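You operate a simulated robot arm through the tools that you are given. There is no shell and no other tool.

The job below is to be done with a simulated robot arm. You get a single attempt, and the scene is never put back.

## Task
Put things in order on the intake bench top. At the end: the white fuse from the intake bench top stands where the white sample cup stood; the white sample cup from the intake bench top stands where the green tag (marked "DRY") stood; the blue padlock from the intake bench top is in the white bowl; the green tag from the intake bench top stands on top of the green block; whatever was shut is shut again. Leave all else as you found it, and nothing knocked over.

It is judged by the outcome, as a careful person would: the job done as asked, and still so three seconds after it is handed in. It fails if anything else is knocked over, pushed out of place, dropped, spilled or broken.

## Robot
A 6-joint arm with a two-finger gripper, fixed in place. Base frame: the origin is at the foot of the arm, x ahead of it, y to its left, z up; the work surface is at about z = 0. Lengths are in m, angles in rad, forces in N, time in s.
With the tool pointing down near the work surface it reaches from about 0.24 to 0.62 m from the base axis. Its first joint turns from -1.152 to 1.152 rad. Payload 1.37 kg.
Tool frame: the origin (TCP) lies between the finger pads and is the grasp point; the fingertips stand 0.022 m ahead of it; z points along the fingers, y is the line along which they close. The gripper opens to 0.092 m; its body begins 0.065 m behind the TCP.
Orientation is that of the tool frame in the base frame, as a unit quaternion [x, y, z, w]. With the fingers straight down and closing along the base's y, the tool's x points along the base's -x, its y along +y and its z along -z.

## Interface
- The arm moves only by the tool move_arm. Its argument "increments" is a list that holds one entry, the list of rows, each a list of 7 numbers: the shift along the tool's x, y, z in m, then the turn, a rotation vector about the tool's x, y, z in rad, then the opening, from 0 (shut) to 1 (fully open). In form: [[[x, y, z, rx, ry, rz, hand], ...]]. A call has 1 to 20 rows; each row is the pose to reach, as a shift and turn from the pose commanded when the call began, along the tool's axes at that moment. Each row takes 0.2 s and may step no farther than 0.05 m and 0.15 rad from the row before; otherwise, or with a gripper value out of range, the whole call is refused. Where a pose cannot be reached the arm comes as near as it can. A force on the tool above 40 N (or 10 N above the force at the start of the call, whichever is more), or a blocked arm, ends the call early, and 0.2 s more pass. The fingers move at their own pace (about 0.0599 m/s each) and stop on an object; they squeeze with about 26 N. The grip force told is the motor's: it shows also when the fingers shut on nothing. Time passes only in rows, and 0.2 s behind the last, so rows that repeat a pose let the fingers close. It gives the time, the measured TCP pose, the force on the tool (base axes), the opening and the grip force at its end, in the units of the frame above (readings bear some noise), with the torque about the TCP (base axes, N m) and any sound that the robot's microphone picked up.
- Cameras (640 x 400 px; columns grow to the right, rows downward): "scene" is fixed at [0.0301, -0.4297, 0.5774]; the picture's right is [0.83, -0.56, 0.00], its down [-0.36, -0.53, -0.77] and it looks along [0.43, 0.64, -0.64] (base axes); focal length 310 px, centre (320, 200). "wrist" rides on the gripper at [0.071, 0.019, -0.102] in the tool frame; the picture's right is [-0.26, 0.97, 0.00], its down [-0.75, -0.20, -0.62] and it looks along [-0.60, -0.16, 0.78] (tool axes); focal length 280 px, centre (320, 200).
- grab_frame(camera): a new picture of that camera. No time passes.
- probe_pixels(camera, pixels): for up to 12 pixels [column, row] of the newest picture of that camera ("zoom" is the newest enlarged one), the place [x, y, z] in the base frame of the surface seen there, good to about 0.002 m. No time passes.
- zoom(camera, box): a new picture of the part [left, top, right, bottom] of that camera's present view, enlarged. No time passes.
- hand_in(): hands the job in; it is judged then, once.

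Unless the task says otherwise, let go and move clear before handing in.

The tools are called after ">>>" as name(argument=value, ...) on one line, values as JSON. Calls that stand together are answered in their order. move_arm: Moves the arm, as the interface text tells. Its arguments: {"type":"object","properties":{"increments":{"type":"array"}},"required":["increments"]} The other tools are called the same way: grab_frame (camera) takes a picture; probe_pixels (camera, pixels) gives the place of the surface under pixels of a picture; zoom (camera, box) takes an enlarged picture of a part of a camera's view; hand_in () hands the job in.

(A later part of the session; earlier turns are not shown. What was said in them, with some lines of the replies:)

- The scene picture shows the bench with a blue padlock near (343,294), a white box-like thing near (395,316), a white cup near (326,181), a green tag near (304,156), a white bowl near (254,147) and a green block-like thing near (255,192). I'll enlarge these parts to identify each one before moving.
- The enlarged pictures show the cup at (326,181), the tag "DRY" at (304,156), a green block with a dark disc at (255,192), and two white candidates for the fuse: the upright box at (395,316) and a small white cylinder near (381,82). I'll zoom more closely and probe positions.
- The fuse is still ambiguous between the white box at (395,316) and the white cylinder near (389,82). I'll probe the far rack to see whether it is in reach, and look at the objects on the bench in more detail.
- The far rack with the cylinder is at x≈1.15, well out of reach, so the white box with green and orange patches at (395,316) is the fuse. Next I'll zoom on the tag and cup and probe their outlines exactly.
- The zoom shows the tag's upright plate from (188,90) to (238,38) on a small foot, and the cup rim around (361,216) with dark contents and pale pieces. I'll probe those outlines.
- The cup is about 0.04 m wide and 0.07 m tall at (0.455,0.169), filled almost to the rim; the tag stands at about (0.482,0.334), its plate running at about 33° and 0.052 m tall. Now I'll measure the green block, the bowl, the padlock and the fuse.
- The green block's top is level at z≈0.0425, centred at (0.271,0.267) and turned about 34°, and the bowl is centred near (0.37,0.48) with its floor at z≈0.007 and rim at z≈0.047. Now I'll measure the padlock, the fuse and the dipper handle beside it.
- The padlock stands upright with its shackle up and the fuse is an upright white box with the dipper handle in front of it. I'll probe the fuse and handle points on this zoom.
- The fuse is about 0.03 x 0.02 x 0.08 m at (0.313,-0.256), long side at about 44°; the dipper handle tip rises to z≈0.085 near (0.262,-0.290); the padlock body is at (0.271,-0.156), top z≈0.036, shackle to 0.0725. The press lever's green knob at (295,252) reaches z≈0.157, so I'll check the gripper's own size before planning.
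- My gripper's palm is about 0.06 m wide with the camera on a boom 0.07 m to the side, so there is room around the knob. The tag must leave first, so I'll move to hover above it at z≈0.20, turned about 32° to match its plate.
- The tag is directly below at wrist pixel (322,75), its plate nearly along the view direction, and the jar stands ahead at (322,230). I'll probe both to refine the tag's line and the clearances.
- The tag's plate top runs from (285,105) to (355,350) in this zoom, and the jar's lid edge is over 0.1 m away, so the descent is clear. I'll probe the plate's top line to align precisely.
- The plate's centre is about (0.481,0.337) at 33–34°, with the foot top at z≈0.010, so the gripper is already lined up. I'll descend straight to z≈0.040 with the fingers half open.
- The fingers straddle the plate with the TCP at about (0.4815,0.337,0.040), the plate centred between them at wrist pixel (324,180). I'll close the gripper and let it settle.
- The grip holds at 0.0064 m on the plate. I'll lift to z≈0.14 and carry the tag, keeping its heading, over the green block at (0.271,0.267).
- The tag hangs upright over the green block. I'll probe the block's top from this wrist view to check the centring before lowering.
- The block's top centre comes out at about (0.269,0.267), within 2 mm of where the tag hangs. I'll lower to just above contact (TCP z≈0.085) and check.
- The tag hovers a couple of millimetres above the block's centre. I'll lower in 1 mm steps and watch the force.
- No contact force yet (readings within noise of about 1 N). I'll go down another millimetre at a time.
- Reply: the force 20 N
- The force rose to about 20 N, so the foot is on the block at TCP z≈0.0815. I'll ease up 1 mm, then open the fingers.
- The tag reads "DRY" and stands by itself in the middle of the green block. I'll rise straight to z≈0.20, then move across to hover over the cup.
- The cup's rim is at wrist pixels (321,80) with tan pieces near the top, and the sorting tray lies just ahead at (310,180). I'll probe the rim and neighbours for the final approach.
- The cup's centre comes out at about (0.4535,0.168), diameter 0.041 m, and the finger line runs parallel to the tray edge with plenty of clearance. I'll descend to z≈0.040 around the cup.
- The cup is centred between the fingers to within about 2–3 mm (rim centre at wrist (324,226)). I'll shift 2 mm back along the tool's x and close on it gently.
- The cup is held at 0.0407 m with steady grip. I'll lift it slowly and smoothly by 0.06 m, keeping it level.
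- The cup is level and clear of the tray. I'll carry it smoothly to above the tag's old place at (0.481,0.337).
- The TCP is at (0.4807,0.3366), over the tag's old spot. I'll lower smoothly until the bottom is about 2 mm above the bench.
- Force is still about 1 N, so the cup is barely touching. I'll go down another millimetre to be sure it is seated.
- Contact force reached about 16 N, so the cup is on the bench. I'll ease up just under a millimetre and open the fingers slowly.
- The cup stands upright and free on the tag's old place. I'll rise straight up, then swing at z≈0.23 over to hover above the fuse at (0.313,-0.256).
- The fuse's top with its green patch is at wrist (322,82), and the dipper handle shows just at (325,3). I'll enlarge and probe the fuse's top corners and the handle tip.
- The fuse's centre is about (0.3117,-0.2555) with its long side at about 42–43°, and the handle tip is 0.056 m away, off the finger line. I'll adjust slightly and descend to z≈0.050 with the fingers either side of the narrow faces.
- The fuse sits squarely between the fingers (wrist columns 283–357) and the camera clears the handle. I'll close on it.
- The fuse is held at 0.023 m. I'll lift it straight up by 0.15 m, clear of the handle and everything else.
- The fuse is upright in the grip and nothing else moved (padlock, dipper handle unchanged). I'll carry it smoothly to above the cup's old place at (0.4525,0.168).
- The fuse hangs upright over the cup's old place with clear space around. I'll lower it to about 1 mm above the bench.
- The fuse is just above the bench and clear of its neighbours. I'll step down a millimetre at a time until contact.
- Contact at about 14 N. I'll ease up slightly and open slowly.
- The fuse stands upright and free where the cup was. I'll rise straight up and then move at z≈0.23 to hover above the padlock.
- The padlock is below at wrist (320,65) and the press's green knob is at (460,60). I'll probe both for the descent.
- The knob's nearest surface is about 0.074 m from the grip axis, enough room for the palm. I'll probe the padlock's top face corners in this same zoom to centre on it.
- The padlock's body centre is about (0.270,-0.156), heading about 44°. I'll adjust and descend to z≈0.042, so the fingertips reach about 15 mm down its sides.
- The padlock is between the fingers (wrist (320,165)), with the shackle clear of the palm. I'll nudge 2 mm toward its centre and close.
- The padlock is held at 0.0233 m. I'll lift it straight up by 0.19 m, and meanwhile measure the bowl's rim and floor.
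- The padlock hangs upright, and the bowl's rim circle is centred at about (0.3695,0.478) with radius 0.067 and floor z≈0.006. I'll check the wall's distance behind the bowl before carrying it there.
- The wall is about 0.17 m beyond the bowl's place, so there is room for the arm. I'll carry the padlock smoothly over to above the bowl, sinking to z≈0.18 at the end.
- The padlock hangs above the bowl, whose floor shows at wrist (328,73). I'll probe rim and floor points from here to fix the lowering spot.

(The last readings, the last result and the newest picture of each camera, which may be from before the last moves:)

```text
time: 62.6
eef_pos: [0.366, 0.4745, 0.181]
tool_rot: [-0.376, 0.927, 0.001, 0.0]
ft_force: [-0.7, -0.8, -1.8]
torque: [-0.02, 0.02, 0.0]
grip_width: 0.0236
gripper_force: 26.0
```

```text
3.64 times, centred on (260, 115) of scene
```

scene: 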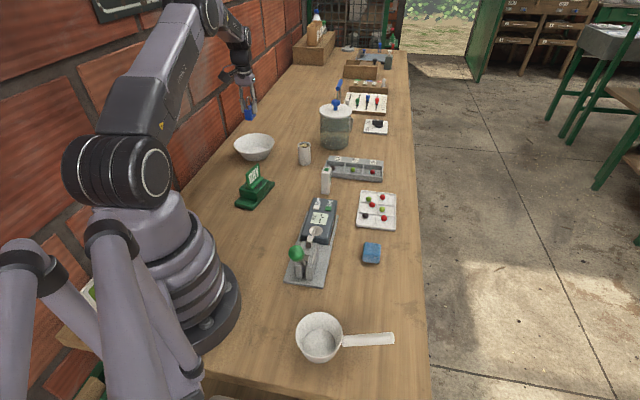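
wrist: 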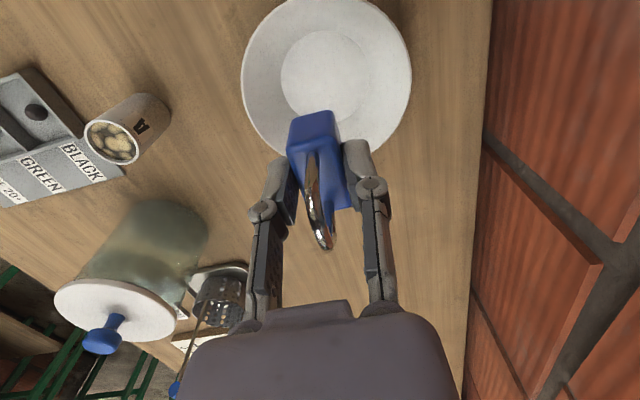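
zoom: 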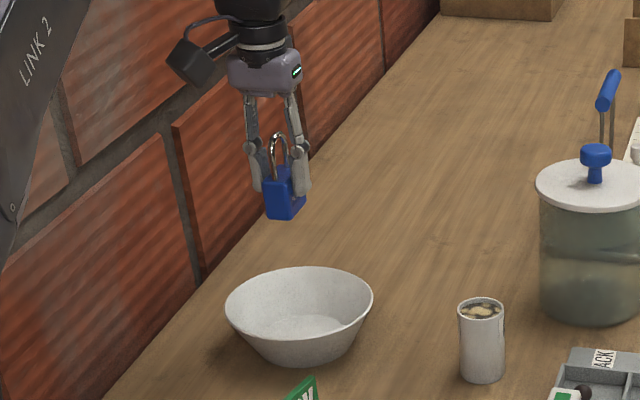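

The bowl's centre from this view is (0.366,0.478), so only a 3 mm correction is needed. I'll lower the padlock into the bowl, stopping a couple of millimetres above the floor.

>>> move_arm(increments=[[[-0.0014, 0.0008, 0.01, 0, 0, 0, 0.05], [-0.0028, 0.0015, 0.03, 0, 0, 0, 0.05], [-0.0028, 0.0015, 0.055, 0, 0, 0, 0.05], [-0.0028, 0.0015, 0.08, 0, 0, 0, 0.05], [-0.0028, 0.0015, 0.1, 0, 0, 0, 0.05], [-0.0028, 0.0015, 0.113, 0, 0, 0, 0.05], [-0.0028, 0.0015, 0.121, 0, 0, 0, 0.05], [-0.0028, 0.0015, 0.1255, 0, 0, 0, 0.05], [-0.0028, 0.0015, 0.1265, 0, 0, 0, 0.05], [-0.0028, 0.0015, 0.1265, 0, 0, 0, 0.05]]])

>>> grab_frame(camera="wrist")

>>> zoom(camera="scene", box=[210, 90, 310, 180])

```text
time: 64.8
eef_pos: [0.3669, 0.4769, 0.0536]
tool_rot: [-0.375, 0.927, 0.0, -0.001]
ft_force: [-0.7, -0.4, -0.6]
torque: [-0.01, -0.01, -0.03]
grip_width: 0.0233
gripper_force: 25.9
```

```text
taken
```

wrist: 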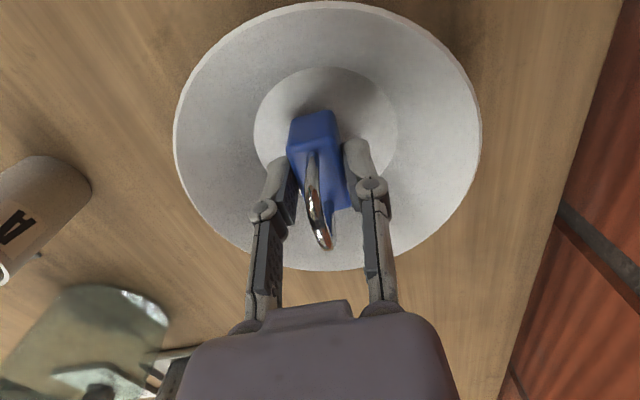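

```text
4.44 times, centred on (260, 135) of scene
```

zoom: 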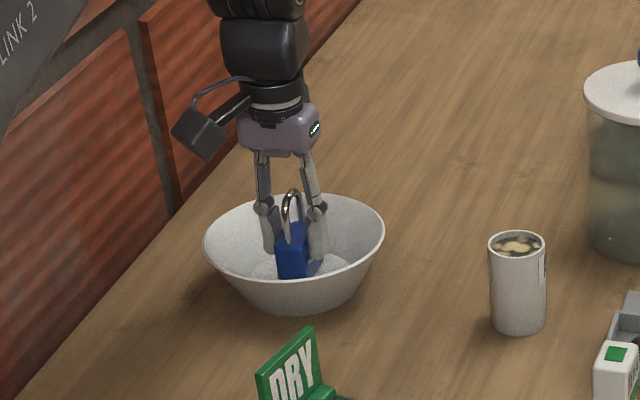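

The padlock is in the bowl near its middle, with no contact force yet. I'll step down a millimetre at a time to the floor.

>>> move_arm(increments=[[[0, 0, 0.001, 0, 0, 0, 0.05], [0, 0, 0.0015, 0, 0, 0, 0.05], [0, 0, 0.0015, 0, 0, 0, 0.05]]])

```text
time: 65.6
eef_pos: [0.3682, 0.4771, 0.0521]
tool_rot: [-0.375, 0.927, 0.0, 0.0]
ft_force: [0.0, 0.3, -1.3]
torque: [0.01, 0.02, 0.04]
grip_width: 0.0237
gripper_force: 25.9
```

>>> move_arm(increments=[[[0, 0, 0.0007, 0, 0, 0, 0.05], [0, 0, 0.0014, 0, 0, 0, 0.05], [0, 0, 0.0014, 0, 0, 0, 0.05]]])

```text
time: 66.4
eef_pos: [0.3658, 0.4765, 0.051]
tool_rot: [-0.376, 0.927, 0.0, 0.0]
ft_force: [-0.4, -0.2, -0.9]
torque: [-0.01, 0.01, -0.01]
grip_width: 0.0234
gripper_force: 26.3
```

Still no contact at commanded z≈0.0508. I'll continue in small steps.

>>> move_arm(increments=[[[0, 0, 0.0007, 0, 0, 0, 0.05], [0, 0, 0.0014, 0, 0, 0, 0.05], [0, 0, 0.0014, 0, 0, 0, 0.05]]])

>>> zoom(camera="scene", box=[230, 110, 290, 170])

```text
time: 67.2
eef_pos: [0.3668, 0.4766, 0.0484]
tool_rot: [-0.376, 0.927, -0.001, 0.0]
ft_force: [0.1, 0.0, -0.9]
torque: [-0.01, -0.02, 0.0]
grip_width: 0.0233
gripper_force: 26.3
```

```text
6.67 times, centred on (260, 140) of scene
```

zoom: 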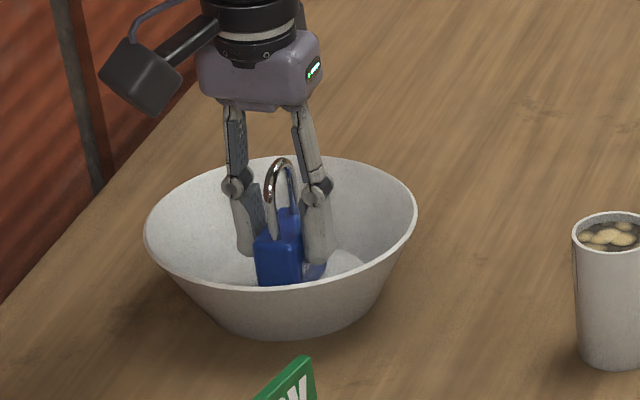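

Still about -1 N (just the padlock's weight) at commanded z≈0.0494. I'll go on in small steps.

>>> move_arm(increments=[[[0, 0, 0.0007, 0, 0, 0, 0.05], [0, 0, 0.0014, 0, 0, 0, 0.05], [0, 0, 0.0014, 0, 0, 0, 0.05]]])

```text
time: 68.0
eef_pos: [0.3674, 0.4759, 0.0493]
tool_rot: [-0.374, 0.927, 0.001, 0.002]
ft_force: [-3.5, -3.0, 10.6]
torque: [-0.1, 0.12, 0.02]
grip_width: 0.0236
gripper_force: 26.3
```

Contact at about 10.6 N: the padlock is on the bowl's floor. I'll ease up slightly and open the fingers only as far as needed.

>>> move_arm(increments=[[[0, 0, -0.0007, 0, 0, 0, 0.15], [0, 0, -0.0007, 0, 0, 0, 0.25], [0, 0, -0.0007, 0, 0, 0, 0.3], [0, 0, -0.0007, 0, 0, 0, 0.36], [0, 0, -0.0007, 0, 0, 0, 0.42], [0, 0, -0.0007, 0, 0, 0, 0.42], [0, 0, -0.0007, 0, 0, 0, 0.42]]])

>>> grab_frame(camera="wrist")

>>> zoom(camera="scene", box=[230, 110, 290, 170])

```text
time: 69.6
eef_pos: [0.3674, 0.4767, 0.0486]
tool_rot: [-0.376, 0.927, 0.001, 0.0]
ft_force: [0.1, 0.3, -0.3]
torque: [-0.03, 0.0, -0.02]
grip_width: 0.0386
gripper_force: 0.0
```

```text
taken
```

wrist: 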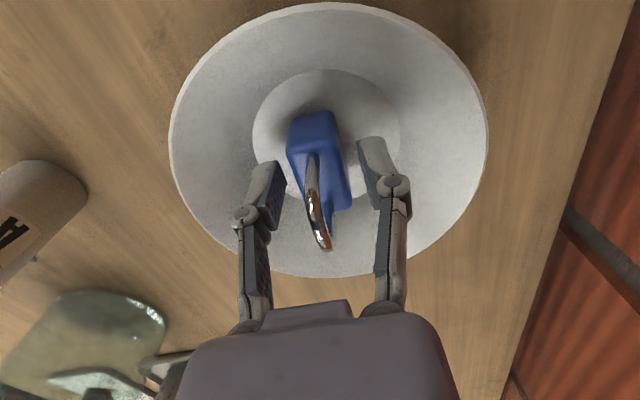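

```text
6.67 times, centred on (260, 140) of scene
```

zoom: 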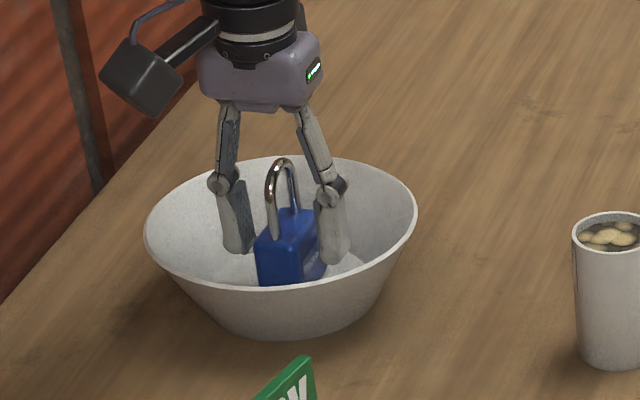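

The padlock stands free in the bowl. I'll raise the gripper straight out, well clear of the rim.

>>> move_arm(increments=[[[0, 0, -0.006, 0, 0, 0, 0.42], [0, 0, -0.02, 0, 0, 0, 0.42], [0, 0, -0.045, 0, 0, 0, 0.42], [0, 0, -0.08, 0, 0, 0, 0.42], [0, 0, -0.12, 0, 0, 0, 0.42], [0, 0, -0.16, 0, 0, 0, 0.42], [0.015, -0.012, -0.19, 0, 0, 0, 0.42], [0.045, -0.035, -0.21, 0, 0, 0, 0.42], [0.08, -0.062, -0.225, 0, 0, 0, 0.42], [0.11, -0.085, -0.235, 0, 0, 0, 0.42], [0.14, -0.108, -0.245, 0, 0, 0, 0.42], [0.16, -0.123, -0.25, 0, 0, 0, 0.42], [0.165, -0.127, -0.25, 0, 0, 0, 0.42], [0.165, -0.127, -0.25, 0, 0, 0, 0.42]]])

>>> grab_frame(camera="wrist")

>>> grab_frame(camera="scene")

>>> zoom(camera="scene", box=[220, 120, 400, 232])

>>> zoom(camera="scene", box=[260, 220, 440, 380])

```text
time: 72.6
eef_pos: [0.3371, 0.2705, 0.2976]
tool_rot: [-0.376, 0.927, 0.0, 0.0]
ft_force: [-0.1, 0.5, 0.5]
torque: [-0.01, 0.02, -0.01]
grip_width: 0.0383
gripper_force: 0.0
```

```text
taken
```

wrist: 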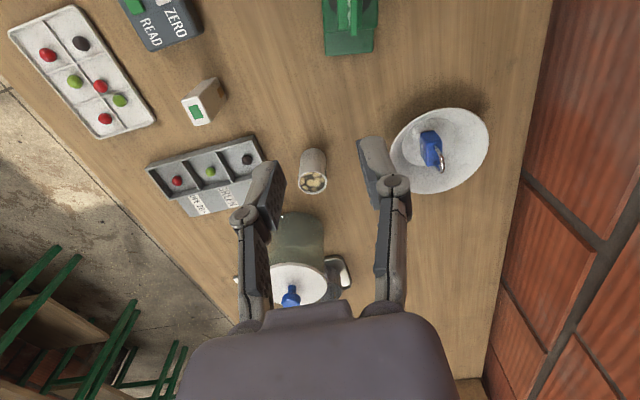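

```text
taken
```

scene: 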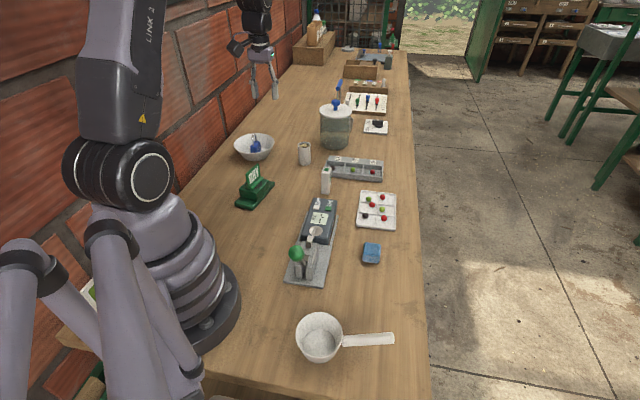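

```text
3.56 times, centred on (310, 176) of scene
```

zoom: 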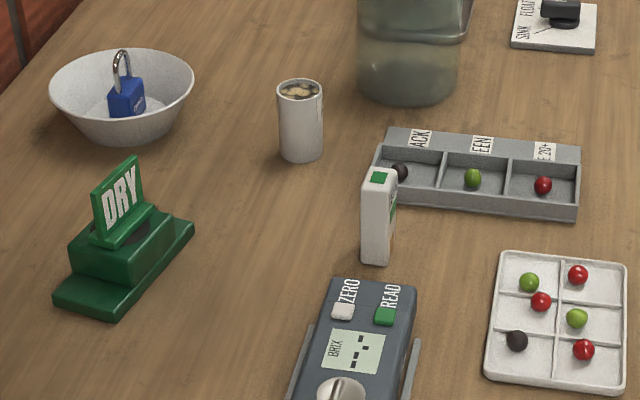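

```text
2.50 times, centred on (350, 300) of scene
```

zoom: 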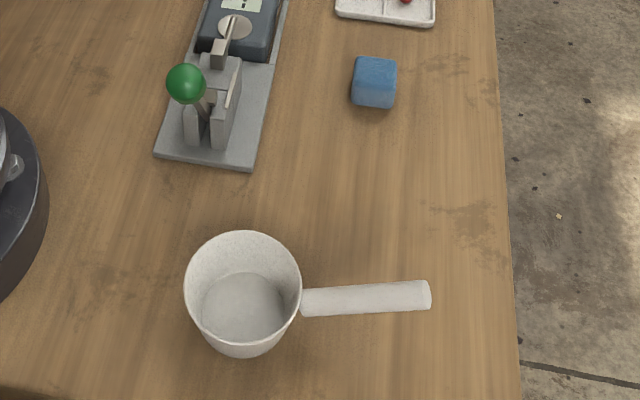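

All four things are in place and everything else looks unchanged (dipper, blue block, trays, press, jar). I'll check the final positions of cup, fuse and tag by probing before handing in.

>>> zoom(camera="scene", box=[280, 135, 350, 205])

>>> probe_pixels(camera="scene", pixels=[[299, 145], [311, 145], [305, 150], [305, 160], [326, 170], [325, 188], [252, 178], [255, 147], [318, 338], [371, 252]])

>>> zoom(camera="scene", box=[226, 160, 290, 215])

```text
5.71 times, centred on (315, 170) of scene
```

zoom: 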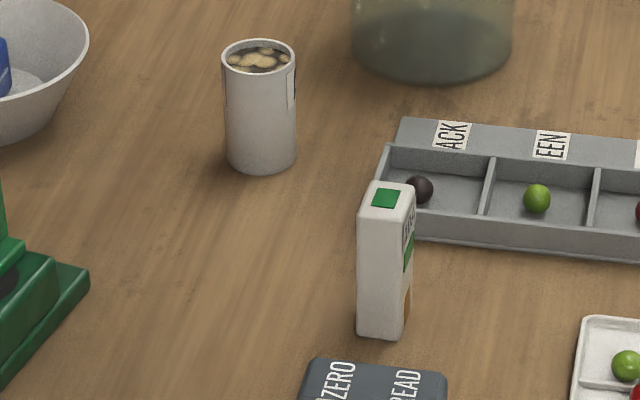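

```text
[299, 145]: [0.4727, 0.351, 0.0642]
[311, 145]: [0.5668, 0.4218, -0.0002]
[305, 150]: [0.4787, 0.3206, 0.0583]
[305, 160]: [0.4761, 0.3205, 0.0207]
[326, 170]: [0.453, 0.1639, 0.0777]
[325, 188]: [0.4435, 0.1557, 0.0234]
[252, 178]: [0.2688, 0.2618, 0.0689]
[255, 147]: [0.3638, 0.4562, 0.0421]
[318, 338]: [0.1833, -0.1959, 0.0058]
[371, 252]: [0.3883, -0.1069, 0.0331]
```

```text
7.27 times, centred on (258, 188) of scene
```

zoom: 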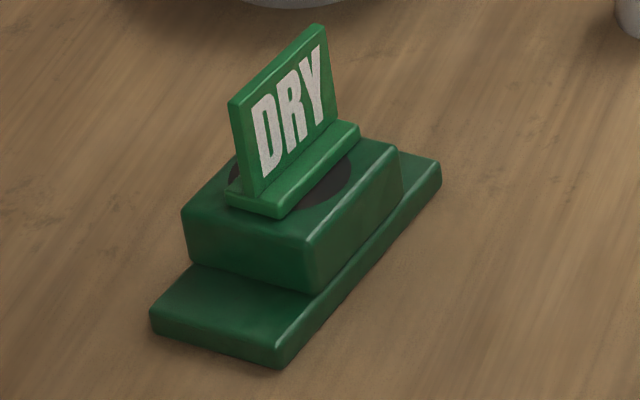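

The probes put the cup at about (0.485,0.337), the fuse at about (0.452,0.168), the tag steady on the green block and the padlock in the bowl. The gripper is empty and clear, nothing was left open and nothing else has moved, so I'll hand in.

>>> hand_in()

```text
The job is handed in.
```

The job is done and handed in. At the last check before handing in, all four items were where you asked:

- **Green tag ("DRY"):** it stands upright in the middle of the green block's top.
- **White sample cup:** it stands upright on the tag's old spot, with no sign of a spill.
- **White fuse:** it stands upright where the cup was. Nothing on the bench was labelled a fuse. I took it to be the upright white box with the green and orange patches. The only other candidate was a white cylinder in the far rack, well out of the arm's reach.
- **Blue padlock:** it stands in the white bowl, on the bowl's floor.

I opened nothing, so there was nothing to shut again. The final pictures show the dipper, trays, press, jar and blue block as they were at the start. The gripper was empty and clear of the bench.
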